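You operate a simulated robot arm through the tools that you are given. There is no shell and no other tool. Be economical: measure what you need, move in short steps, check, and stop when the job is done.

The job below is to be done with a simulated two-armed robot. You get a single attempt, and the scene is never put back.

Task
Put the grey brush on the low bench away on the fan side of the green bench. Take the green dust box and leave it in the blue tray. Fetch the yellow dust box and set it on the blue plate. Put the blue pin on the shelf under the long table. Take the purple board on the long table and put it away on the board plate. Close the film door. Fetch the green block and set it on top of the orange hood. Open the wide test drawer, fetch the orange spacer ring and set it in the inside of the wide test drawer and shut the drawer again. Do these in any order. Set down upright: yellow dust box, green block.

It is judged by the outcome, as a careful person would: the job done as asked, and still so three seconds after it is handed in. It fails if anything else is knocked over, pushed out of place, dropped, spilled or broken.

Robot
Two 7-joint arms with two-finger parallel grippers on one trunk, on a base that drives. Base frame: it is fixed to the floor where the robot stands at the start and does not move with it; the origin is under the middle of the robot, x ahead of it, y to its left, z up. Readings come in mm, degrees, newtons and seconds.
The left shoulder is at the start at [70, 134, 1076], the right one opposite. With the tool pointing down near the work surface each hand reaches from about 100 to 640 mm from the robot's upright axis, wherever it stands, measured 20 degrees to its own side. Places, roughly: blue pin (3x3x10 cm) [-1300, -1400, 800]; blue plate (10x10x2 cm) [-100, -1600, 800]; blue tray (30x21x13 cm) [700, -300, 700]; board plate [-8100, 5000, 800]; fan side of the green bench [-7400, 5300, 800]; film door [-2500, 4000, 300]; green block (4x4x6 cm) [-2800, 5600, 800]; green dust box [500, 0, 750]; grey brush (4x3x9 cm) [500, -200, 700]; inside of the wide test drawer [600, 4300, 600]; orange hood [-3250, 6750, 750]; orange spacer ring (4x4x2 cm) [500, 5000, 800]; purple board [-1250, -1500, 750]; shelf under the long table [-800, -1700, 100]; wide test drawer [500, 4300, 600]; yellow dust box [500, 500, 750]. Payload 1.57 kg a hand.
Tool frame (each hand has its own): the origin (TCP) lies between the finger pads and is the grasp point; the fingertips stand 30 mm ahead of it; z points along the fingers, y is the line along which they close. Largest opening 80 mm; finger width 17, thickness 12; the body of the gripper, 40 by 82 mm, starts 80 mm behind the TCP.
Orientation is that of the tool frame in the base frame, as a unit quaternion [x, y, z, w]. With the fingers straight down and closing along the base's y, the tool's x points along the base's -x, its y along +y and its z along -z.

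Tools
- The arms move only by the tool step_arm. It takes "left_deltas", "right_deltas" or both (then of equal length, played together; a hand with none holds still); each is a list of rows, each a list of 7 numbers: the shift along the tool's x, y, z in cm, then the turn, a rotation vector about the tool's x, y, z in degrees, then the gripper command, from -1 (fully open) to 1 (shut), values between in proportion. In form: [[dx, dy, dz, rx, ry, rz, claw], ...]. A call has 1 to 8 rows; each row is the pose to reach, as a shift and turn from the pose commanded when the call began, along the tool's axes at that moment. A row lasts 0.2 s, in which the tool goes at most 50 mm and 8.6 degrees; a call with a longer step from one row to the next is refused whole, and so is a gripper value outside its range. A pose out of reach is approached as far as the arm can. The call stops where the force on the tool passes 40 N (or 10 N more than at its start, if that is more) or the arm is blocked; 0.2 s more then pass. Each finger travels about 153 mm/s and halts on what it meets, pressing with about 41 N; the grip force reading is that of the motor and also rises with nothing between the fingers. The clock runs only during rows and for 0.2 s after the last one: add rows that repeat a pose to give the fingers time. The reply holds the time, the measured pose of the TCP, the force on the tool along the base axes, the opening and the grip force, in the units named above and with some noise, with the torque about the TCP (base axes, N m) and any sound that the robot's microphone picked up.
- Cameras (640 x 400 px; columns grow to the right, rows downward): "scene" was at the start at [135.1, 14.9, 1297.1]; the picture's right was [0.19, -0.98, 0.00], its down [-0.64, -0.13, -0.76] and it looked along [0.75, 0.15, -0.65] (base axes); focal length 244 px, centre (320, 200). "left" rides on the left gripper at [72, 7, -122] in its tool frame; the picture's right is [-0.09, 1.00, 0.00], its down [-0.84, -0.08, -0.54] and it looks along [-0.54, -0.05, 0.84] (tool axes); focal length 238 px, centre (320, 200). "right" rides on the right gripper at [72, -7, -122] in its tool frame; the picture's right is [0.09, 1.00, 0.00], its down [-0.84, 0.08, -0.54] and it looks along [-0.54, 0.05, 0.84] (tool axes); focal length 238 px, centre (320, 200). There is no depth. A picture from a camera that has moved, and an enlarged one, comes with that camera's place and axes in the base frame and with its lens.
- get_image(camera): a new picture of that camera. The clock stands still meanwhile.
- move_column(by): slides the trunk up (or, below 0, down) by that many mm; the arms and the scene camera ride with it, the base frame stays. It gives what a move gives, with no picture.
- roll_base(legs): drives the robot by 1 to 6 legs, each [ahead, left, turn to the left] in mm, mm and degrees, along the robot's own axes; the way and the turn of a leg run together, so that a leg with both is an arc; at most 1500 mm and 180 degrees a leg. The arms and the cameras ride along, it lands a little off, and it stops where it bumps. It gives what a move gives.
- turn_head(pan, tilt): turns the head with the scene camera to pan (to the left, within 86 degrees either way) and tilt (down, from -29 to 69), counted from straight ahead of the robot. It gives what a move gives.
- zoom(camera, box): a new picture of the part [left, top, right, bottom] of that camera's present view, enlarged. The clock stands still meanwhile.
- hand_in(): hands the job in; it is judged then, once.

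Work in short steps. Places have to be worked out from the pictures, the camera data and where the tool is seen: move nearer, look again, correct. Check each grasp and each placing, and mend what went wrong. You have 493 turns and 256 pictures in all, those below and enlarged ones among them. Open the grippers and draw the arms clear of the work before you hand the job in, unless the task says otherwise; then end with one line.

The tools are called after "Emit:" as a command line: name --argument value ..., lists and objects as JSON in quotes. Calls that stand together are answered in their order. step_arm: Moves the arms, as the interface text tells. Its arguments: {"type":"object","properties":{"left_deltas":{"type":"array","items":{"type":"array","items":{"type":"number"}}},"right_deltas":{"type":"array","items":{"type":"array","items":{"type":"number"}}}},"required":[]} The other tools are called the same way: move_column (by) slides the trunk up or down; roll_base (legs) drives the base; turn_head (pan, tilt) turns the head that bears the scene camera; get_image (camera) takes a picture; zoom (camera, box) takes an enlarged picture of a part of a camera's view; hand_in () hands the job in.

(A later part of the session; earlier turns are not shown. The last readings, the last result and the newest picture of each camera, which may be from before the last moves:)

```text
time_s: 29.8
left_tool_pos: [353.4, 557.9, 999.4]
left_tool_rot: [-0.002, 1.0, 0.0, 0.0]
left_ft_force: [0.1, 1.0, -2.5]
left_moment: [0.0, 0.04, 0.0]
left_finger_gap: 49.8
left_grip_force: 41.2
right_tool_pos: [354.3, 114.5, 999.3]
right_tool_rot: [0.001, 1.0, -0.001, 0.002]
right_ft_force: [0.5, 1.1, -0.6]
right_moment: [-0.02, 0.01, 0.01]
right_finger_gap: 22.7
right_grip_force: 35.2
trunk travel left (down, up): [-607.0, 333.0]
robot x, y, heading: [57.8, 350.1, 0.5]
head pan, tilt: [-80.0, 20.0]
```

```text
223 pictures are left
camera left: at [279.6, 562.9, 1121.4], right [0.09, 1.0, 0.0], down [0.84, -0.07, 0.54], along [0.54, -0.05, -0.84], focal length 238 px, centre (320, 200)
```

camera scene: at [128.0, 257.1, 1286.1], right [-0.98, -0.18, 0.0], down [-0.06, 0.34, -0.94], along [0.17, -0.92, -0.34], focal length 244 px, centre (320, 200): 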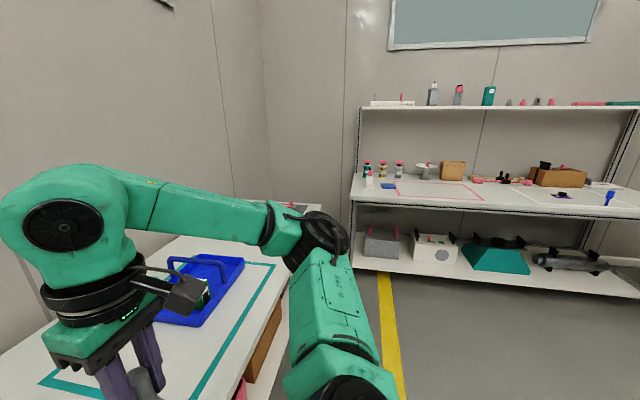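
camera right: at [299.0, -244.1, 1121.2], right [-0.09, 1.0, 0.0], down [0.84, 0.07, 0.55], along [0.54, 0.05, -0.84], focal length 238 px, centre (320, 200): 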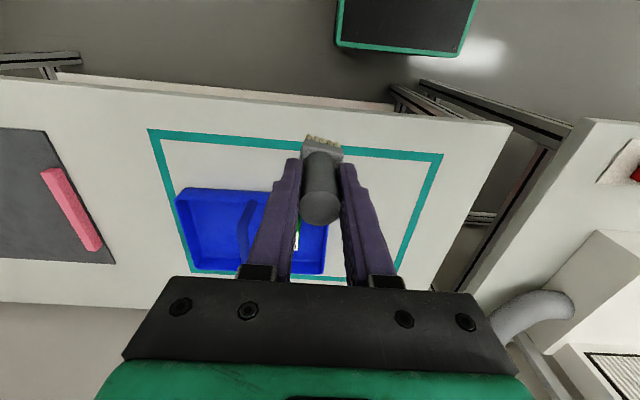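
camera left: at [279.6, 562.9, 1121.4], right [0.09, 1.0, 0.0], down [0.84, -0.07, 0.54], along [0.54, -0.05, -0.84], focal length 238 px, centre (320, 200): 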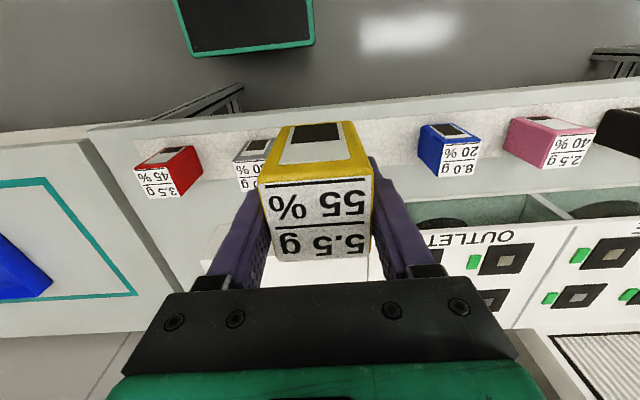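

Both objects are held. The long table lies to the right with its front edge near y ≈ −1220. I'll back off and turn 90° right.

Emit:
roll_base --legs '[[-350, 0, 0], [0, 0, -90]]'

Emit:
turn_head --pan 0 --tilt 25

Emit:
get_image --camera "scene"

```text
time_s: 35.9
left_tool_pos: [-84.8, 53.7, 998.9]
left_tool_rot: [0.705, 0.71, -0.001, 0.0]
left_ft_force: [0.0, -0.2, -0.3]
left_moment: [0.01, 0.01, -0.02]
left_finger_gap: 49.4
left_grip_force: 41.1
right_tool_pos: [-527.1, 51.7, 999.3]
right_tool_rot: [0.707, 0.707, -0.002, 0.001]
right_ft_force: [-0.3, 0.0, -1.3]
right_moment: [0.0, 0.02, 0.01]
right_finger_gap: 22.5
right_grip_force: 35.0
trunk travel left (down, up): [-607.0, 333.0]
robot x, y, heading: [-292.7, 349.1, -89.8]
head pan, tilt: [-80.0, 20.0]
```

```text
time_s: 37.4
left_tool_pos: [-84.2, 52.9, 1000.2]
left_tool_rot: [0.705, 0.709, 0.0, -0.001]
left_ft_force: [0.1, -0.2, -0.6]
left_moment: [0.01, 0.0, 0.01]
left_finger_gap: 49.5
left_grip_force: 41.1
right_tool_pos: [-526.6, 51.6, 998.5]
right_tool_rot: [0.707, 0.707, -0.001, 0.0]
right_ft_force: [0.1, -0.3, -0.5]
right_moment: [0.01, 0.01, -0.01]
right_finger_gap: 22.5
right_grip_force: 35.1
trunk travel left (down, up): [-607.0, 333.0]
robot x, y, heading: [-291.4, 347.7, -89.8]
head pan, tilt: [0.0, 25.0]
```

```text
222 pictures are left
camera scene: at [-289.2, 203.3, 1278.0], right [-1.0, -0.01, 0.0], down [0.0, 0.42, -0.91], along [0.0, -0.91, -0.42], focal length 244 px, centre (320, 200)
```

scene: 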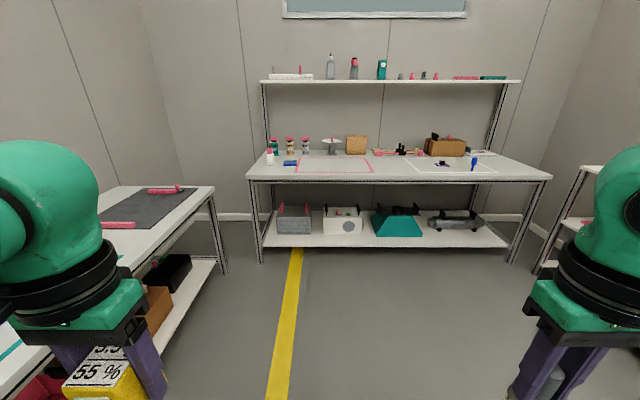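

The path ahead is clear. The table surface looks to be about z 700 with its front edge near y ≈ −1390. I'll drive forward.

Emit:
roll_base --legs '[[1380, 60, 0]]'

Emit:
turn_head --pan 0 --tilt 45

Emit:
get_image --camera "scene"

Emit:
get_image --camera "left"

```text
time_s: 44.3
left_tool_pos: [-6.5, -1325.0, 999.8]
left_tool_rot: [0.702, 0.713, -0.001, 0.0]
left_ft_force: [0.6, 0.4, -1.0]
left_moment: [0.04, -0.02, -0.03]
left_finger_gap: 49.5
left_grip_force: 41.2
right_tool_pos: [-449.1, -1331.6, 998.0]
right_tool_rot: [0.703, 0.711, -0.002, 0.001]
right_ft_force: [1.6, 0.3, -0.8]
right_moment: [-0.01, -0.02, 0.07]
right_finger_gap: 22.5
right_grip_force: 35.1
trunk travel left (down, up): [-607.0, 333.0]
robot x, y, heading: [-212.7, -1035.2, -88.8]
head pan, tilt: [0.0, 25.0]
```

```text
time_s: 45.1
left_tool_pos: [-5.6, -1325.3, 999.6]
left_tool_rot: [0.702, 0.712, 0.0, 0.001]
left_ft_force: [0.0, 0.0, -2.2]
left_moment: [0.01, 0.01, 0.01]
left_finger_gap: 49.5
left_grip_force: 41.5
right_tool_pos: [-448.8, -1331.2, 999.7]
right_tool_rot: [0.703, 0.711, -0.002, 0.001]
right_ft_force: [-0.4, -0.3, -0.2]
right_moment: [0.01, -0.03, -0.01]
right_finger_gap: 22.5
right_grip_force: 34.8
trunk travel left (down, up): [-607.0, 333.0]
robot x, y, heading: [-217.4, -1034.1, -88.9]
head pan, tilt: [0.0, 45.0]
```

```text
221 pictures are left
camera scene: at [-212.6, -1166.9, 1247.5], right [-1.0, -0.02, 0.0], down [-0.01, 0.71, -0.71], along [0.01, -0.71, -0.71], focal length 244 px, centre (320, 200)
```

scene: 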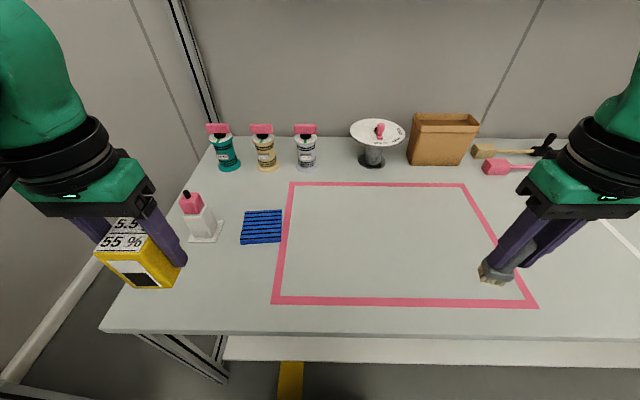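

```text
220 pictures are left
camera left: at [-2.0, -1254.3, 1121.4], right [1.0, -0.08, 0.0], down [-0.06, -0.84, 0.54], along [-0.04, -0.54, -0.84], focal length 238 px, centre (320, 200)
```

left: 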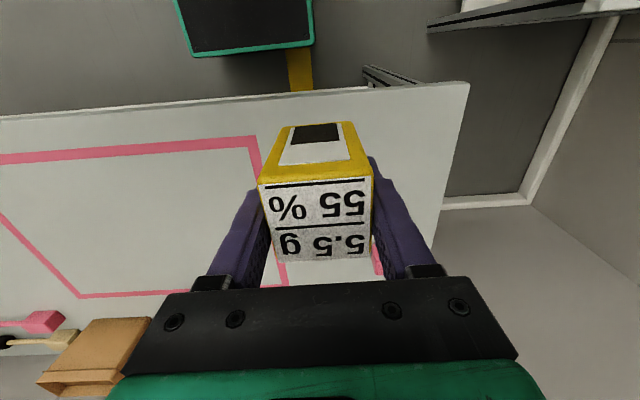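

Plate center at about (−64, −1541), with the table at z ≈ 755. I'll move the left hand over the plate.

Emit:
step_arm --left_deltas '[[-3, -1, 0, 0, 0, 0, 1], [-7, -2, 0, 0, 0, 0, 1], [-11, -3, 0, 0, 0, 0, 1], [-15, -4.5, 0, 0, 0, 0, 1], [-19, -5.5, 0, 0, 0, 0, 1], [-21.5, -6.2, 3, 0, 0, 0, 1], [-21.5, -6.2, 7, 0, 0, 0, 1]]'

Emit:
get_image --camera "left"

Emit:
get_image --camera "scene"

```text
time_s: 46.8
left_tool_pos: [-63.0, -1542.1, 928.5]
left_tool_rot: [0.702, 0.712, 0.0, 0.0]
left_ft_force: [1.0, 0.3, -1.5]
left_moment: [-0.03, 0.0, -0.01]
left_finger_gap: 49.4
left_grip_force: 40.6
right_tool_pos: [-447.8, -1332.1, 999.3]
right_tool_rot: [0.703, 0.712, -0.003, -0.001]
right_ft_force: [1.3, -0.4, -0.7]
right_moment: [0.03, 0.01, 0.02]
right_finger_gap: 22.5
right_grip_force: 35.3
trunk travel left (down, up): [-607.0, 333.0]
robot x, y, heading: [-217.9, -1033.3, -89.1]
head pan, tilt: [0.0, 45.0]
```

```text
219 pictures are left
camera left: at [-58.8, -1471.5, 1050.1], right [1.0, -0.08, 0.0], down [-0.06, -0.84, 0.54], along [-0.04, -0.54, -0.84], focal length 238 px, centre (320, 200)
```

left: 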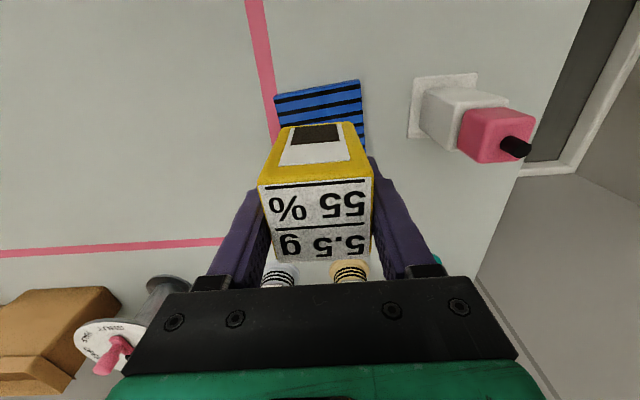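

```text
218 pictures are left
camera scene: at [-211.8, -1167.3, 1247.5], right [-1.0, -0.02, 0.0], down [-0.01, 0.71, -0.71], along [0.01, -0.71, -0.71], focal length 244 px, centre (320, 200)
```

scene: 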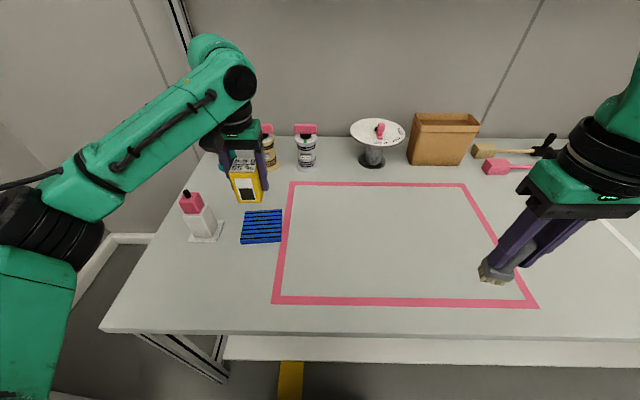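

Plate center refined to (−64, −1553). I'll shift 11 mm ahead and descend to about z 835.

Emit:
step_arm --left_deltas '[[-1.1, 0, 2, 0, 0, -3, 1], [-1.1, 0, 5, 0, 0, -3, 1], [-1.1, 0, 8, 0, 0, -3, 1], [-1.1, 0, 9.5, 0, 0, -3, 1]]'

Emit:
get_image --camera "left"

Emit:
zoom --camera "scene" --box '[160, 110, 360, 260]'

```text
time_s: 47.8
left_tool_pos: [-63.5, -1552.6, 835.4]
left_tool_rot: [0.682, 0.732, 0.001, 0.001]
left_ft_force: [-0.7, 0.2, -1.3]
left_moment: [0.01, 0.02, 0.01]
left_finger_gap: 49.6
left_grip_force: 41.0
right_tool_pos: [-448.7, -1331.8, 998.8]
right_tool_rot: [0.703, 0.712, -0.002, 0.001]
right_ft_force: [-0.1, -0.1, -0.7]
right_moment: [-0.01, 0.01, -0.02]
right_finger_gap: 22.3
right_grip_force: 34.6
trunk travel left (down, up): [-607.0, 333.0]
robot x, y, heading: [-217.6, -1035.6, -89.0]
head pan, tilt: [0.0, 45.0]
```

```text
217 pictures are left
camera left: at [-64.2, -1481.9, 956.9], right [1.0, -0.02, 0.0], down [-0.02, -0.84, 0.54], along [-0.01, -0.54, -0.84], focal length 238 px, centre (320, 200)
```

left: 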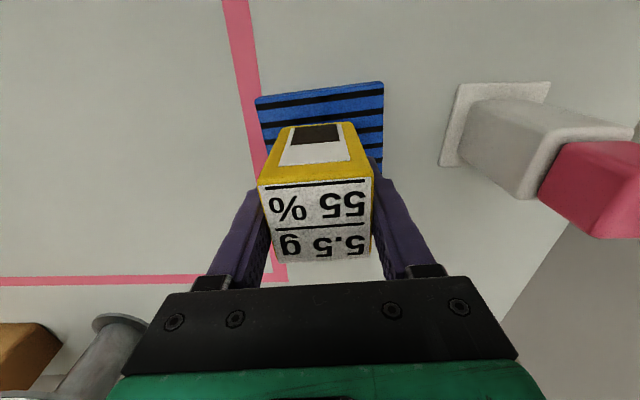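

```text
2.67 times, centred on (260, 185) of scene
camera zoom: at [-212.6, -1167.3, 1247.4], right [-1.0, -0.02, 0.0], down [-0.01, 0.71, -0.71], along [0.01, -0.71, -0.71], focal length 650 px, centre (480, 240)
```

zoom: 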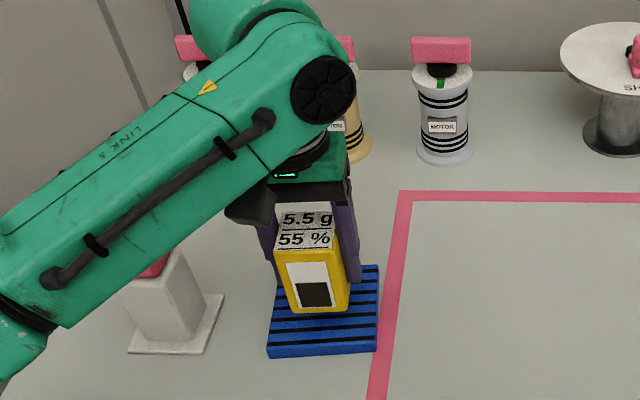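

Plate spans y ≈ −1508 to −1608. I'll shift 6 mm further ahead and lower gently, watching the force.

Emit:
step_arm --left_deltas '[[-0.6, 0, 0.4, 0, 0, 0, 1], [-0.6, 0, 0.9, 0, 0, 0, 1], [-0.6, 0, 1.3, 0, 0, 0, 1], [-0.6, 0, 1.7, 0, 0, 0, 1], [-0.6, 0, 2.0, 0, 0, 0, 1]]'

Emit:
zoom --camera "scene" --box '[160, 110, 360, 260]'

```text
time_s: 49.0
left_tool_pos: [-63.9, -1559.2, 813.7]
left_tool_rot: [0.682, 0.731, 0.0, -0.001]
left_ft_force: [1.0, 1.0, -1.3]
left_moment: [0.0, 0.02, 0.0]
left_finger_gap: 49.6
left_grip_force: 41.3
right_tool_pos: [-448.6, -1330.9, 999.2]
right_tool_rot: [0.703, 0.711, -0.002, 0.0]
right_ft_force: [-0.1, 0.3, 0.6]
right_moment: [0.01, 0.0, -0.01]
right_finger_gap: 22.4
right_grip_force: 34.6
trunk travel left (down, up): [-607.0, 333.0]
robot x, y, heading: [-221.1, -1035.4, -89.2]
head pan, tilt: [0.0, 45.0]
```

```text
2.67 times, centred on (260, 185) of scene
camera zoom: at [-212.7, -1167.1, 1247.4], right [-1.0, -0.02, 0.0], down [-0.01, 0.71, -0.71], along [0.01, -0.71, -0.71], focal length 650 px, centre (480, 240)
```

zoom: 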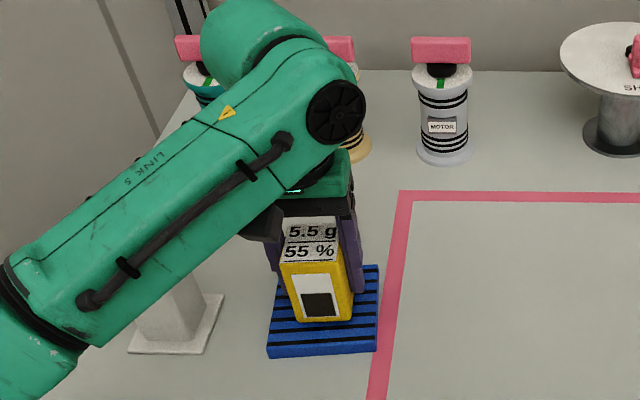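

The box bottom is at about z 776 and there's no contact yet. I'll continue lowering gently.

Emit:
step_arm --left_deltas '[[0, 0, 0.3, 0, 0, 0, 1], [0, 0, 0.6, 0, 0, 0, 1], [0, 0, 0.9, 0, 0, 0, 1], [0, 0, 1.2, 0, 0, 0, 1]]'

```text
time_s: 50.0
left_tool_pos: [-63.9, -1558.9, 809.3]
left_tool_rot: [0.682, 0.732, -0.004, 0.003]
left_ft_force: [5.4, -6.8, 38.7]
left_moment: [0.84, -0.31, -0.15]
left_finger_gap: 49.6
left_grip_force: 40.8
right_tool_pos: [-449.8, -1328.0, 1001.2]
right_tool_rot: [0.703, 0.712, -0.004, 0.002]
right_ft_force: [0.4, 1.0, -1.0]
right_moment: [0.0, 0.02, 0.03]
right_finger_gap: 22.4
right_grip_force: 35.0
trunk travel left (down, up): [-607.0, 333.0]
robot x, y, heading: [-216.2, -1030.5, -89.0]
head pan, tilt: [0.0, 45.0]
```

Contact on the plate at TCP z 809. I'll ease up, release and withdraw upward.

Emit:
step_arm --left_deltas '[[0, 0, -0.5, 0, 0, 0, 1], [0, 0, -0.6, 0, 0, 0, -0.4], [0, 0, -0.6, 0, 0, 0, -0.75], [0, 0, -0.6, 0, 0, 0, -0.75], [0, 0, -3, 0, 0, 0, -0.75], [0, 0, -7, 0, 0, 0, -0.75], [0, 0, -12, 0, 0, 0, -0.75], [2, 0, -16, 0, 0, 0, -0.75]]'

Emit:
get_image --camera "left"

Emit:
get_image --camera "scene"

```text
time_s: 51.8
left_tool_pos: [-63.1, -1535.7, 966.2]
left_tool_rot: [0.682, 0.731, 0.0, 0.0]
left_ft_force: [-0.1, 0.4, 0.1]
left_moment: [-0.02, 0.01, 0.01]
left_finger_gap: 70.2
left_grip_force: 0.0
right_tool_pos: [-448.5, -1329.5, 1000.2]
right_tool_rot: [0.703, 0.711, -0.003, 0.002]
right_ft_force: [0.2, 0.1, -1.2]
right_moment: [-0.03, 0.01, -0.01]
right_finger_gap: 22.4
right_grip_force: 35.6
trunk travel left (down, up): [-607.0, 333.0]
robot x, y, heading: [-216.4, -1033.6, -89.2]
head pan, tilt: [0.0, 45.0]
```

```text
214 pictures are left
camera left: at [-62.7, -1464.1, 1087.2], right [1.0, -0.02, 0.0], down [-0.02, -0.84, 0.54], along [-0.01, -0.54, -0.84], focal length 238 px, centre (320, 200)
```

left: 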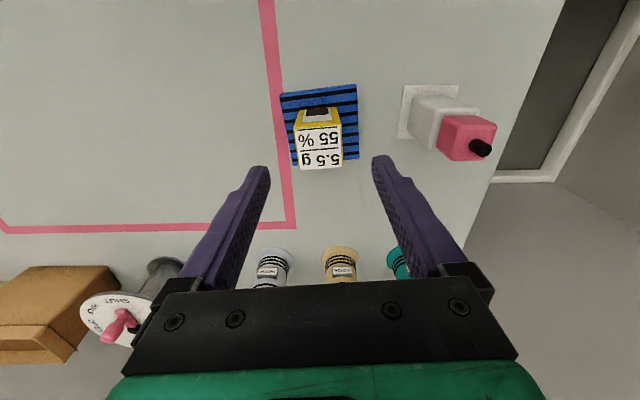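

```text
213 pictures are left
camera scene: at [-212.6, -1165.1, 1247.6], right [-1.0, -0.02, 0.0], down [-0.01, 0.71, -0.71], along [0.01, -0.71, -0.71], focal length 244 px, centre (320, 200)
```

scene: 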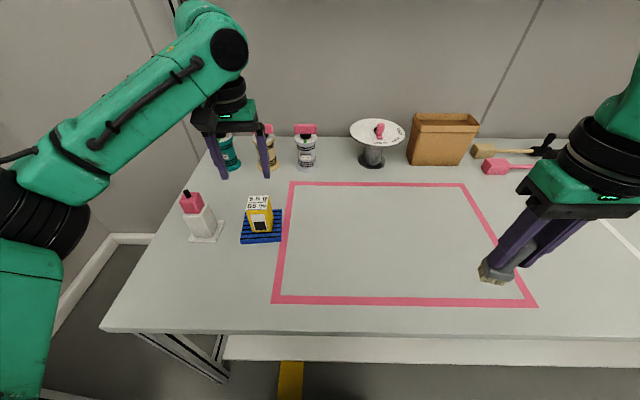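

The yellow box stands on the blue plate. I'll retract the left hand, then slide right along the table toward the pin.

Emit:
step_arm --left_deltas '[[4, 0, -1, 0, 0, 1, -1], [8, 0, -2, 0, 0, 2, -1], [12, 0, -3, 0, 0, 3, -1], [16, 0, -3, 0, 0, 3, -1], [20, 0, -3, 0, 0, 3, -1]]'

Emit:
roll_base --legs '[[-40, -850, 0]]'

Emit:
get_image --camera "scene"

```text
time_s: 53.0
left_tool_pos: [-80.6, -1338.0, 994.8]
left_tool_rot: [0.701, 0.713, 0.0, 0.0]
left_ft_force: [0.0, 0.1, 0.0]
left_moment: [-0.01, 0.02, 0.01]
left_finger_gap: 80.0
left_grip_force: 0.0
right_tool_pos: [-449.6, -1331.4, 999.3]
right_tool_rot: [0.703, 0.711, -0.002, 0.001]
right_ft_force: [0.3, 0.0, -0.4]
right_moment: [-0.02, 0.01, 0.01]
right_finger_gap: 22.5
right_grip_force: 34.7
trunk travel left (down, up): [-607.0, 333.0]
robot x, y, heading: [-214.3, -1037.5, -89.2]
head pan, tilt: [0.0, 45.0]
```

```text
time_s: 57.5
left_tool_pos: [-941.9, -1315.8, 994.2]
left_tool_rot: [0.698, 0.716, 0.0, 0.0]
left_ft_force: [0.0, 0.2, -0.9]
left_moment: [0.01, -0.01, -0.01]
left_finger_gap: 80.0
left_grip_force: 0.0
right_tool_pos: [-1308.7, -1311.9, 999.5]
right_tool_rot: [0.7, 0.714, -0.002, 0.001]
right_ft_force: [-0.5, 0.5, -0.4]
right_moment: [0.01, 0.02, -0.03]
right_finger_gap: 22.2
right_grip_force: 35.0
trunk travel left (down, up): [-607.0, 333.0]
robot x, y, heading: [-1078.6, -1014.4, -88.2]
head pan, tilt: [0.0, 45.0]
```

```text
212 pictures are left
camera scene: at [-1075.1, -1145.2, 1247.5], right [-1.0, -0.03, 0.0], down [-0.02, 0.71, -0.71], along [0.02, -0.71, -0.71], focal length 244 px, centre (320, 200)
```

scene: 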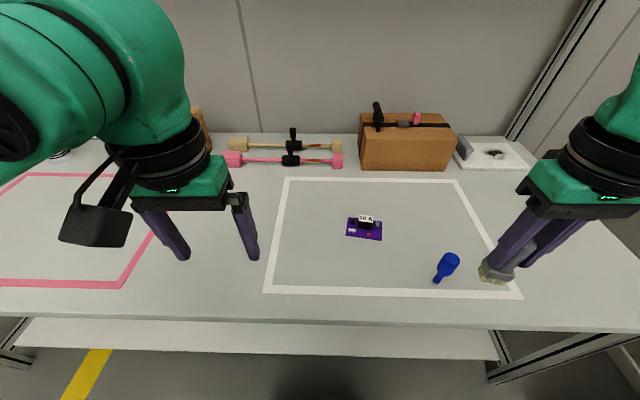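

I'll zoom on the pin and board.

Emit:
zoom --camera "scene" --box '[320, 195, 520, 305]'

Emit:
zoom --camera "right" --box '[100, 0, 580, 300]'

```text
3.20 times, centred on (420, 250) of scene
camera zoom: at [-1075.1, -1145.2, 1247.5], right [-1.0, -0.03, 0.0], down [-0.02, 0.71, -0.71], along [0.02, -0.71, -0.71], focal length 780 px, centre (0, 40)
```

zoom: 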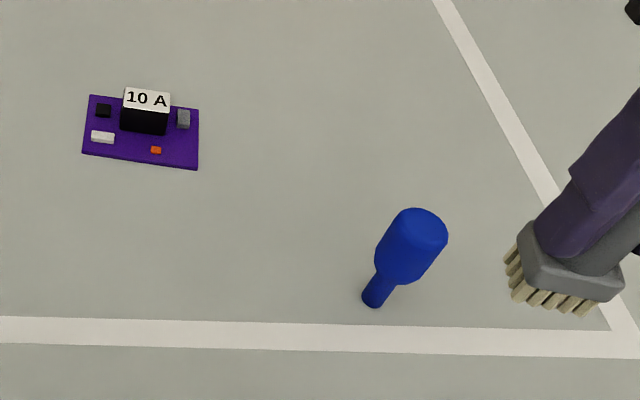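

```text
1.33 times, centred on (340, 150) of right
camera zoom: at [-1318.8, -1240.6, 1121.0], right [0.99, 0.11, 0.0], down [0.1, -0.83, 0.55], along [0.06, -0.54, -0.84], focal length 318 px, centre (293, 267)
```

zoom: 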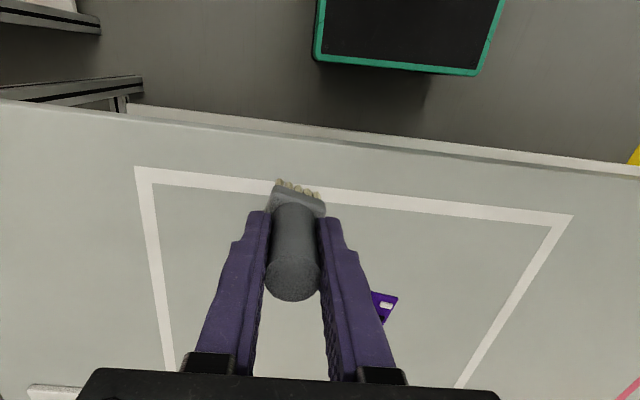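

The pin stands vertically on its thin end at about (−1316, −1399), with its thick upper part up to z ≈ 851. Before sliding further right I'll check the space there.

Emit:
turn_head --pan -75 --tilt 35

Emit:
get_image --camera "scene"

```text
time_s: 59.0
left_tool_pos: [-940.6, -1315.7, 994.0]
left_tool_rot: [0.698, 0.716, 0.0, 0.0]
left_ft_force: [0.1, -0.5, -0.4]
left_moment: [-0.02, 0.0, -0.01]
left_finger_gap: 80.0
left_grip_force: 0.1
right_tool_pos: [-1309.0, -1312.4, 998.3]
right_tool_rot: [0.7, 0.714, -0.002, 0.001]
right_ft_force: [0.5, -0.1, -0.3]
right_moment: [-0.06, -0.01, -0.01]
right_finger_gap: 22.5
right_grip_force: 35.4
trunk travel left (down, up): [-607.0, 333.0]
robot x, y, heading: [-1080.3, -1011.2, -88.7]
head pan, tilt: [-75.0, 35.0]
```

```text
209 pictures are left
camera scene: at [-1161.7, -1089.0, 1262.3], right [-0.28, 0.96, 0.0], down [0.55, 0.16, -0.82], along [-0.79, -0.23, -0.57], focal length 244 px, centre (320, 200)
```

scene: 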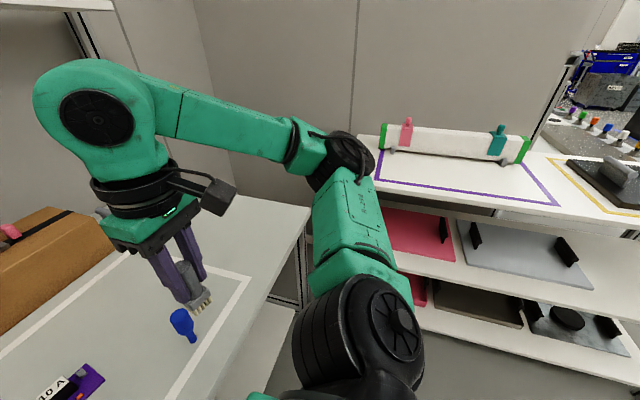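

The right bench is far enough (x ≈ −2040). I'll slide right 180 mm and pitch the left hand about 50° forward for a slanted grasp that also works on the low shelf.

Emit:
roll_base --legs '[[0, -180, -1.5]]'

Emit:
turn_head --pan 0 --tilt 50

Emit:
step_arm --left_deltas '[[0, 0, 0, 0, -8, 0, -1], [0, 0, 0, 0, -16, 0, -1], [0, 0, 0, 0, -24, 0, -1], [0, 0, 0, 0, -32, 0, -1], [0, 0, 0, 0, -40, 0, -1], [0, 0, 0, 0, -48, 0, -1]]'

Emit:
get_image --camera "scene"

Emit:
get_image --camera "left"

```text
time_s: 60.5
left_tool_pos: [-1130.0, -1322.2, 995.2]
left_tool_rot: [0.707, 0.707, 0.0, 0.0]
left_ft_force: [-1.0, 0.1, 0.1]
left_moment: [-0.01, -0.02, -0.05]
left_finger_gap: 79.7
left_grip_force: 0.0
right_tool_pos: [-1498.2, -1308.5, 1000.1]
right_tool_rot: [0.709, 0.705, -0.002, 0.0]
right_ft_force: [-0.9, -0.3, -0.3]
right_moment: [0.0, -0.03, 0.01]
right_finger_gap: 22.2
right_grip_force: 35.3
trunk travel left (down, up): [-607.0, 333.0]
robot x, y, heading: [-1262.8, -1013.5, -89.9]
head pan, tilt: [-75.0, 35.0]
```

```text
time_s: 62.0
left_tool_pos: [-1129.8, -1320.7, 994.0]
left_tool_rot: [0.707, 0.707, 0.0, -0.001]
left_ft_force: [0.4, 0.0, 0.1]
left_moment: [0.01, -0.03, 0.01]
left_finger_gap: 80.0
left_grip_force: 0.1
right_tool_pos: [-1498.3, -1308.2, 1000.2]
right_tool_rot: [0.709, 0.705, -0.001, 0.002]
right_ft_force: [0.1, -0.5, -1.2]
right_moment: [-0.01, 0.03, 0.01]
right_finger_gap: 22.5
right_grip_force: 35.0
trunk travel left (down, up): [-607.0, 333.0]
robot x, y, heading: [-1260.5, -1016.5, -90.0]
head pan, tilt: [0.0, 50.0]
```

```text
time_s: 63.4
left_tool_pos: [-1189.0, -1382.5, 1084.7]
left_tool_rot: [0.645, 0.647, -0.288, 0.287]
left_ft_force: [0.4, -0.3, 1.4]
left_moment: [-0.05, 0.04, -0.04]
left_finger_gap: 79.9
left_grip_force: 0.1
left hand out of reach, approached as far as the arm can: row 2, 3, 4, 5, 6
right_tool_pos: [-1495.1, -1305.1, 1001.3]
right_tool_rot: [0.709, 0.705, -0.004, 0.0]
right_ft_force: [0.6, 0.7, 0.0]
right_moment: [-0.03, 0.05, -0.02]
right_finger_gap: 22.4
right_grip_force: 35.5
trunk travel left (down, up): [-607.0, 333.0]
robot x, y, heading: [-1259.1, -1012.7, -90.0]
head pan, tilt: [0.0, 50.0]
```

```text
208 pictures are left
camera scene: at [-1256.4, -1139.7, 1240.9], right [-1.0, 0.0, 0.0], down [0.0, 0.76, -0.65], along [0.0, -0.65, -0.76], focal length 244 px, centre (320, 200)
```

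scene: 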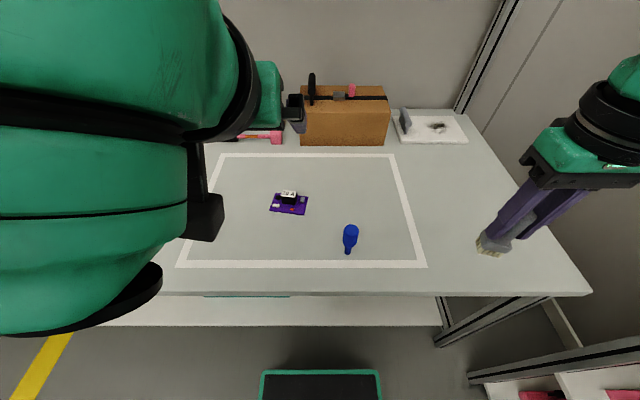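

```text
207 pictures are left
camera left: at [-1184.3, -1244.6, 1112.6], right [1.0, -0.06, 0.07], down [-0.07, -0.15, 0.99], along [-0.05, -0.99, -0.16], focal length 238 px, centre (320, 200)
```

left: 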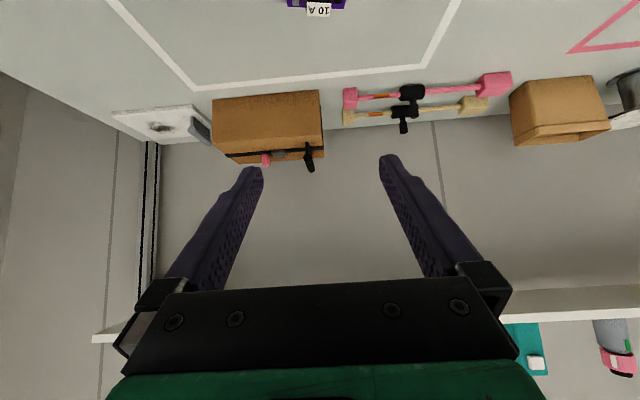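

The pitch of 48° is reached. The pin remains at (−1318, −1400). I'll move the left hand over it laterally before lowering.

Emit:
step_arm --left_deltas '[[0.8, -3.2, 1.3, 0, 0, 0, -1], [1.6, -6.4, 2.6, 0, 0, 0, -1], [2.4, -9.6, 4, 0, 0, 0, -1], [3.3, -12.9, 5.3, 0, 0, 0, -1]]'

Emit:
get_image --camera "scene"

```text
time_s: 64.4
left_tool_pos: [-1324.8, -1402.8, 1025.3]
left_tool_rot: [0.647, 0.645, -0.288, 0.288]
left_ft_force: [0.1, 0.8, -0.6]
left_moment: [-0.03, 0.01, 0.03]
left_finger_gap: 80.0
left_grip_force: 0.1
right_tool_pos: [-1499.9, -1309.8, 998.0]
right_tool_rot: [0.708, 0.706, -0.001, 0.001]
right_ft_force: [-0.1, -0.6, -0.9]
right_moment: [0.02, -0.02, 0.04]
right_finger_gap: 22.3
right_grip_force: 35.0
trunk travel left (down, up): [-607.0, 333.0]
robot x, y, heading: [-1258.4, -1012.2, -90.0]
head pan, tilt: [0.0, 50.0]
```

```text
206 pictures are left
camera scene: at [-1261.4, -1144.1, 1240.4], right [-1.0, 0.0, 0.0], down [0.0, 0.77, -0.64], along [0.0, -0.64, -0.77], focal length 244 px, centre (320, 200)
```

scene: 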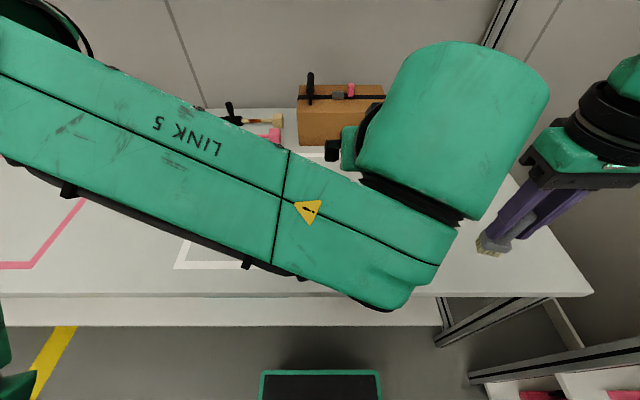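

Lowering 130 mm, then I'll check with the hand camera.

Emit:
step_arm --left_deltas '[[2.6, 0.2, 2.3, 0, 0, 0, -1], [5.2, 0.4, 4.7, 0, 0, 0, -1], [7.4, 0.6, 6.7, 0, 0, 0, -1], [9.7, 0.6, 8.7, 0, 0, 0, -1]]'

Emit:
get_image --camera "left"

Emit:
get_image --camera "scene"

```text
time_s: 65.4
left_tool_pos: [-1315.4, -1402.3, 894.3]
left_tool_rot: [0.646, 0.647, -0.287, 0.287]
left_ft_force: [0.1, -0.5, 0.8]
left_moment: [-0.02, 0.0, 0.0]
left_finger_gap: 80.0
left_grip_force: 0.1
right_tool_pos: [-1498.0, -1309.9, 997.8]
right_tool_rot: [0.709, 0.705, -0.002, 0.001]
right_ft_force: [0.1, -0.2, -0.5]
right_moment: [0.0, 0.01, -0.01]
right_finger_gap: 22.4
right_grip_force: 35.0
trunk travel left (down, up): [-607.0, 333.0]
robot x, y, heading: [-1261.0, -1020.1, -90.1]
head pan, tilt: [0.0, 50.0]
```

```text
205 pictures are left
camera left: at [-1310.6, -1265.0, 922.8], right [1.0, -0.06, 0.07], down [-0.08, -0.16, 0.98], along [-0.05, -0.99, -0.16], focal length 238 px, centre (320, 200)
```

left: 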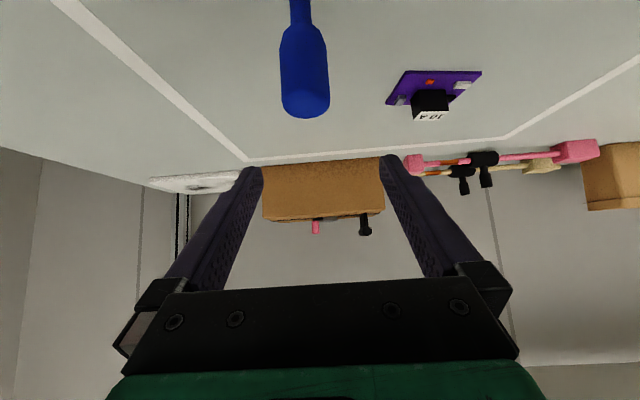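

```text
204 pictures are left
camera scene: at [-1259.6, -1144.3, 1240.5], right [-1.0, 0.0, 0.0], down [0.0, 0.77, -0.64], along [0.0, -0.64, -0.77], focal length 244 px, centre (320, 200)
```

scene: 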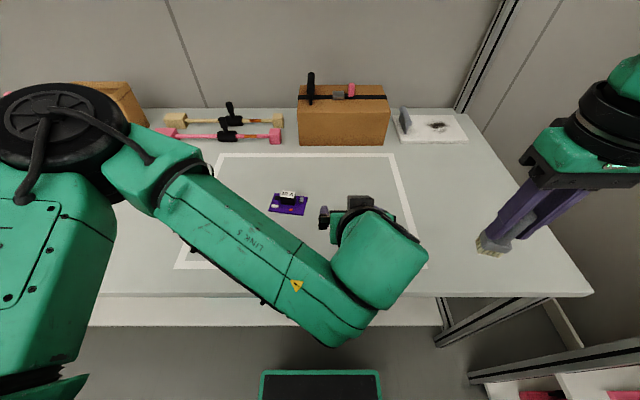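

Pin is centered at x ≈ −1321. I'll descend 69 mm and close on its thick part.

Emit:
step_arm --left_deltas '[[1.7, -0.6, 1.5, 0, 0, 0, -1], [3.4, -0.6, 3.1, 0, 0, 0, -1], [5.1, -0.6, 4.6, 0, 0, 0, -1]]'

Emit:
get_image --camera "left"

```text
time_s: 66.2
left_tool_pos: [-1321.9, -1403.8, 825.9]
left_tool_rot: [0.646, 0.645, -0.287, 0.288]
left_ft_force: [-0.4, 0.2, 0.2]
left_moment: [0.02, -0.02, -0.02]
left_finger_gap: 79.9
left_grip_force: 0.1
right_tool_pos: [-1497.1, -1308.9, 999.0]
right_tool_rot: [0.709, 0.705, -0.001, 0.001]
right_ft_force: [0.0, 0.2, -0.9]
right_moment: [0.0, 0.03, 0.0]
right_finger_gap: 22.2
right_grip_force: 35.5
trunk travel left (down, up): [-607.0, 333.0]
robot x, y, heading: [-1259.4, -1014.2, -89.8]
head pan, tilt: [0.0, 50.0]
```

```text
203 pictures are left
camera left: at [-1317.0, -1265.3, 853.7], right [1.0, -0.06, 0.07], down [-0.08, -0.16, 0.98], along [-0.05, -0.99, -0.16], focal length 238 px, centre (320, 200)
```

left: 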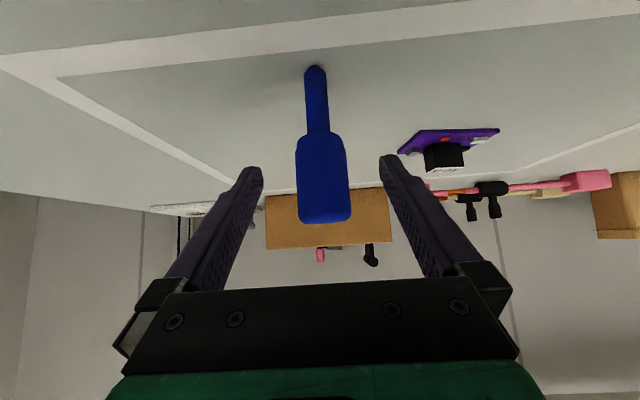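

The thick part is between the fingers. Closing.

Emit:
step_arm --left_deltas '[[0, 0, 0, 0, 0, 0, -0.2], [0, 0, 0, 0, 0, 0, 0.3], [0, 0, 0, 0, 0, 0, 1], [0, 0, 0, 0, 0, 0, 1], [0, 0, 0, 0, 0, 0, 1]]'

Emit:
get_image --camera "left"

```text
time_s: 67.4
left_tool_pos: [-1321.0, -1403.7, 826.4]
left_tool_rot: [0.646, 0.646, -0.287, 0.287]
left_ft_force: [0.1, -0.2, 0.0]
left_moment: [0.01, 0.03, -0.05]
left_finger_gap: 28.6
left_grip_force: 38.8
right_tool_pos: [-1497.7, -1307.8, 998.6]
right_tool_rot: [0.709, 0.705, -0.001, 0.0]
right_ft_force: [-0.1, 0.3, -0.4]
right_moment: [-0.01, -0.01, 0.02]
right_finger_gap: 22.4
right_grip_force: 35.3
trunk travel left (down, up): [-607.0, 333.0]
robot x, y, heading: [-1259.7, -1016.4, -90.1]
head pan, tilt: [0.0, 50.0]
```

```text
202 pictures are left
camera left: at [-1317.0, -1265.3, 853.9], right [1.0, -0.06, 0.07], down [-0.08, -0.16, 0.98], along [-0.05, -0.99, -0.16], focal length 238 px, centre (320, 200)
```

left: 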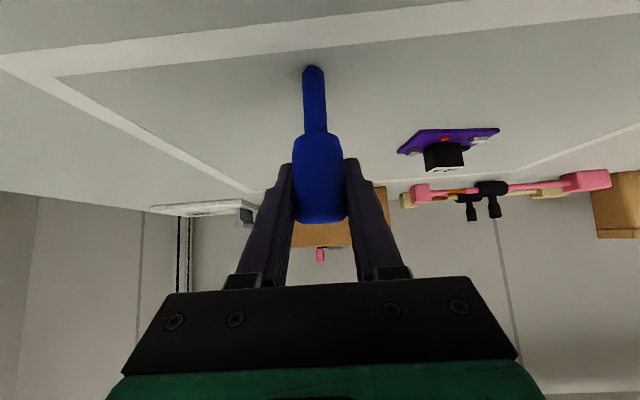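

Pin gripped. Lifting straight up 110 mm.

Emit:
step_arm --left_deltas '[[-1.5, 0, -1.4, 0, 0, 0, 1], [-3.5, 0, -3.2, 0, 0, 0, 1], [-6, 0, -5.4, 0, 0, 0, 1], [-8.2, 0, -7.4, 0, 0, 0, 1]]'

Emit:
roll_base --legs '[[-400, 0, 0]]'

Emit:
get_image --camera "left"

Emit:
get_image --camera "scene"

```text
time_s: 68.4
left_tool_pos: [-1318.8, -1402.7, 939.5]
left_tool_rot: [0.646, 0.646, -0.287, 0.288]
left_ft_force: [-0.6, -0.1, -0.3]
left_moment: [0.04, -0.02, -0.01]
left_finger_gap: 27.9
left_grip_force: 38.2
right_tool_pos: [-1499.0, -1307.7, 998.4]
right_tool_rot: [0.709, 0.706, -0.003, 0.001]
right_ft_force: [0.2, 0.1, -1.2]
right_moment: [-0.01, -0.01, 0.02]
right_finger_gap: 22.5
right_grip_force: 34.8
trunk travel left (down, up): [-607.0, 333.0]
robot x, y, heading: [-1262.7, -1014.8, -90.1]
head pan, tilt: [0.0, 50.0]
```

```text
time_s: 70.9
left_tool_pos: [-1320.7, -1005.3, 938.2]
left_tool_rot: [0.647, 0.645, -0.288, 0.287]
left_ft_force: [-0.2, 0.3, -0.9]
left_moment: [-0.01, 0.02, -0.05]
left_finger_gap: 28.5
left_grip_force: 38.7
right_tool_pos: [-1498.1, -911.5, 1000.2]
right_tool_rot: [0.71, 0.704, -0.002, 0.002]
right_ft_force: [0.7, 0.4, -0.6]
right_moment: [0.0, 0.03, 0.0]
right_finger_gap: 22.6
right_grip_force: 35.2
trunk travel left (down, up): [-607.0, 333.0]
robot x, y, heading: [-1260.2, -617.0, -90.3]
head pan, tilt: [0.0, 50.0]
```

```text
201 pictures are left
camera left: at [-1314.3, -867.7, 966.0], right [1.0, -0.07, 0.07], down [-0.08, -0.16, 0.98], along [-0.05, -0.99, -0.16], focal length 238 px, centre (320, 200)
```

left: 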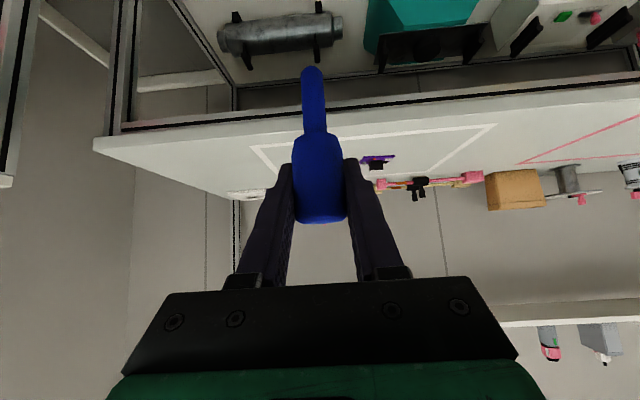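

```text
200 pictures are left
camera scene: at [-1259.0, -746.2, 1240.5], right [-1.0, 0.0, 0.0], down [0.0, 0.77, -0.64], along [0.0, -0.64, -0.77], focal length 244 px, centre (320, 200)
```

scene: 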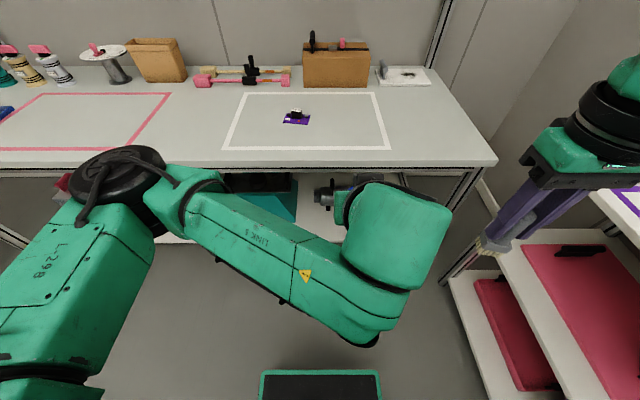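

I'll slide left to around x ≈ −850 for room from the right rack, then lower the trunk to view the low shelf.

Emit:
roll_base --legs '[[0, 420, 0]]'

Emit:
move_column --by -300

Emit:
turn_head --pan 0 --tilt 35

Emit:
get_image --camera "scene"

```text
time_s: 73.5
left_tool_pos: [-896.9, -1007.1, 937.5]
left_tool_rot: [0.647, 0.645, -0.287, 0.287]
left_ft_force: [-0.8, 0.7, -0.8]
left_moment: [-0.03, 0.04, -0.03]
left_finger_gap: 28.3
left_grip_force: 38.3
right_tool_pos: [-1077.0, -912.0, 998.2]
right_tool_rot: [0.71, 0.705, -0.002, 0.001]
right_ft_force: [0.2, 0.1, -0.2]
right_moment: [0.01, 0.01, 0.0]
right_finger_gap: 22.4
right_grip_force: 34.6
trunk travel left (down, up): [-607.0, 333.0]
robot x, y, heading: [-838.5, -618.0, -90.3]
head pan, tilt: [0.0, 50.0]
```

```text
time_s: 76.5
left_tool_pos: [-896.5, -1005.8, 638.0]
left_tool_rot: [0.647, 0.646, -0.288, 0.287]
left_ft_force: [0.5, -0.7, 0.2]
left_moment: [-0.01, 0.01, -0.01]
left_finger_gap: 28.1
left_grip_force: 38.0
right_tool_pos: [-1076.7, -912.3, 698.7]
right_tool_rot: [0.71, 0.705, -0.002, 0.001]
right_ft_force: [-0.4, 0.6, -1.2]
right_moment: [-0.02, 0.01, -0.01]
right_finger_gap: 22.4
right_grip_force: 35.1
trunk travel left (down, up): [-307.0, 633.0]
robot x, y, heading: [-838.9, -618.0, -90.2]
head pan, tilt: [0.0, 50.0]
```

```text
time_s: 77.2
left_tool_pos: [-897.0, -1006.2, 637.4]
left_tool_rot: [0.647, 0.645, -0.288, 0.287]
left_ft_force: [-0.5, 0.2, -1.4]
left_moment: [0.0, 0.02, -0.01]
left_finger_gap: 28.2
left_grip_force: 38.3
right_tool_pos: [-1075.8, -912.5, 697.4]
right_tool_rot: [0.71, 0.705, -0.002, 0.0]
right_ft_force: [0.0, -0.3, -0.5]
right_moment: [-0.03, 0.0, -0.01]
right_finger_gap: 22.8
right_grip_force: 35.5
trunk travel left (down, up): [-307.0, 633.0]
robot x, y, heading: [-839.9, -619.8, -90.1]
head pan, tilt: [0.0, 35.0]
```

```text
199 pictures are left
camera scene: at [-836.8, -758.4, 962.2], right [-1.0, 0.0, 0.0], down [0.0, 0.57, -0.82], along [0.0, -0.82, -0.57], focal length 244 px, centre (320, 200)
```

scene: 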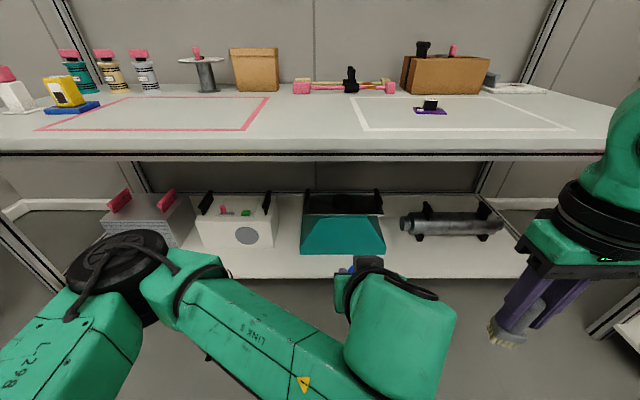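

The free front strip on the shelf near x ≈ −1200 (y ≈ −1450 to −1600, z ≈ 90) suits the pin. I'll slide right 300 and lower the trunk 290 more.

Emit:
roll_base --legs '[[0, -300, 0]]'

Emit:
move_column --by -290

Emit:
get_image --camera "scene"

Emit:
get_image --camera "left"

```text
time_s: 79.3
left_tool_pos: [-1204.4, -1004.9, 638.7]
left_tool_rot: [0.649, 0.643, -0.288, 0.287]
left_ft_force: [-0.2, 0.1, -1.0]
left_moment: [0.0, 0.01, 0.01]
left_finger_gap: 28.0
left_grip_force: 38.6
right_tool_pos: [-1381.9, -909.3, 698.2]
right_tool_rot: [0.712, 0.702, -0.002, 0.0]
right_ft_force: [-0.7, 0.0, -1.0]
right_moment: [-0.01, -0.06, 0.0]
right_finger_gap: 22.4
right_grip_force: 34.9
trunk travel left (down, up): [-307.0, 633.0]
robot x, y, heading: [-1140.5, -617.1, -90.4]
head pan, tilt: [0.0, 35.0]
```

```text
time_s: 82.2
left_tool_pos: [-1203.7, -1004.0, 347.0]
left_tool_rot: [0.649, 0.643, -0.289, 0.287]
left_ft_force: [0.3, 0.1, 0.5]
left_moment: [0.0, 0.0, 0.02]
left_finger_gap: 27.9
left_grip_force: 38.1
right_tool_pos: [-1382.9, -910.0, 409.2]
right_tool_rot: [0.713, 0.702, -0.002, 0.001]
right_ft_force: [-0.8, 1.4, -0.2]
right_moment: [0.01, 0.01, 0.01]
right_finger_gap: 22.3
right_grip_force: 34.9
trunk travel left (down, up): [-17.0, 923.0]
robot x, y, heading: [-1142.3, -618.6, -90.5]
head pan, tilt: [0.0, 35.0]
```

```text
198 pictures are left
camera scene: at [-1141.5, -756.8, 672.3], right [-1.0, 0.01, 0.0], down [0.0, 0.57, -0.82], along [-0.01, -0.82, -0.57], focal length 244 px, centre (320, 200)
```

scene: 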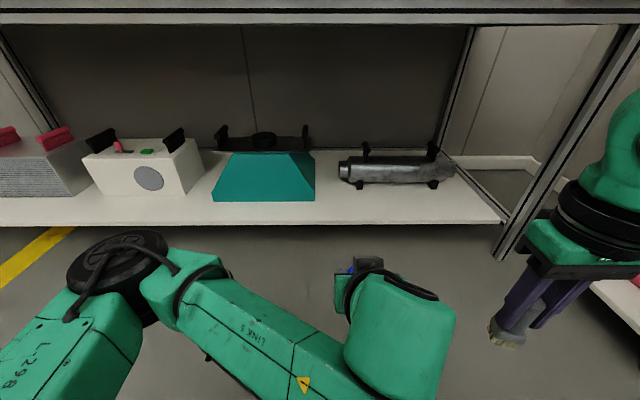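

```text
197 pictures are left
camera left: at [-1197.3, -867.0, 376.1], right [1.0, -0.07, 0.07], down [-0.08, -0.16, 0.98], along [-0.06, -0.99, -0.16], focal length 238 px, centre (320, 200)
```

left: 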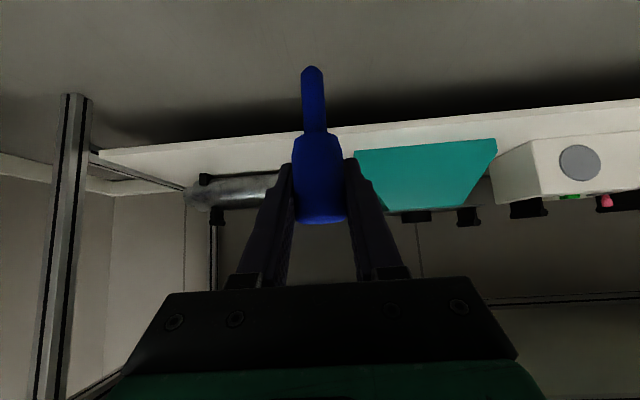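

Shelf surface z ≈ 110, front edge y ≈ −1424. I'll roll ahead 390 so the pin goes in under the table at z ≈ 347.

Emit:
roll_base --legs '[[390, 0, 0.4]]'

Emit:
get_image --camera "scene"

Emit:
get_image --camera "left"

```text
time_s: 84.7
left_tool_pos: [-1200.2, -1395.4, 347.5]
left_tool_rot: [0.645, 0.647, -0.287, 0.288]
left_ft_force: [0.7, -0.1, -0.5]
left_moment: [0.02, 0.0, 0.01]
left_finger_gap: 28.0
left_grip_force: 38.3
right_tool_pos: [-1379.3, -1304.2, 409.1]
right_tool_rot: [0.707, 0.707, -0.002, 0.001]
right_ft_force: [-0.9, 0.4, -1.3]
right_moment: [0.0, 0.02, -0.04]
right_finger_gap: 22.4
right_grip_force: 35.5
trunk travel left (down, up): [-17.0, 923.0]
robot x, y, heading: [-1146.5, -1008.9, -89.9]
head pan, tilt: [0.0, 35.0]
```

```text
196 pictures are left
camera scene: at [-1140.5, -1147.8, 672.3], right [-1.0, 0.0, 0.0], down [0.0, 0.57, -0.82], along [0.0, -0.82, -0.57], focal length 244 px, centre (320, 200)
```

scene: 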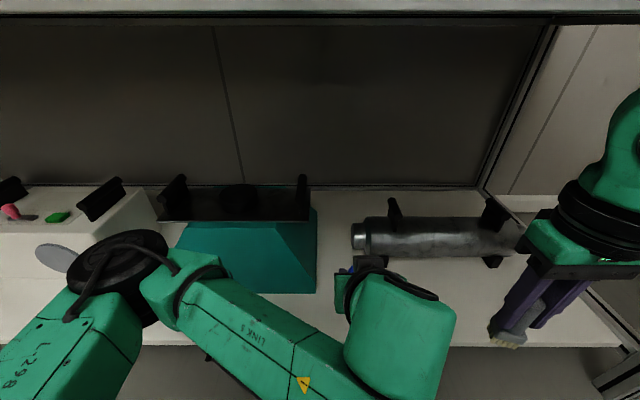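

```text
195 pictures are left
camera left: at [-1194.8, -1258.6, 376.0], right [1.0, -0.06, 0.07], down [-0.08, -0.16, 0.98], along [-0.05, -0.99, -0.16], focal length 238 px, centre (320, 200)
```

left: 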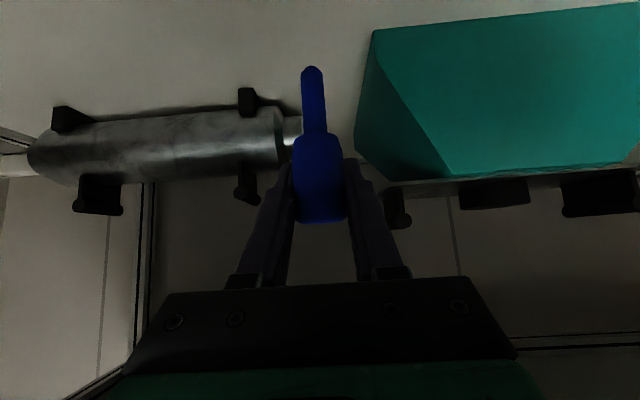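

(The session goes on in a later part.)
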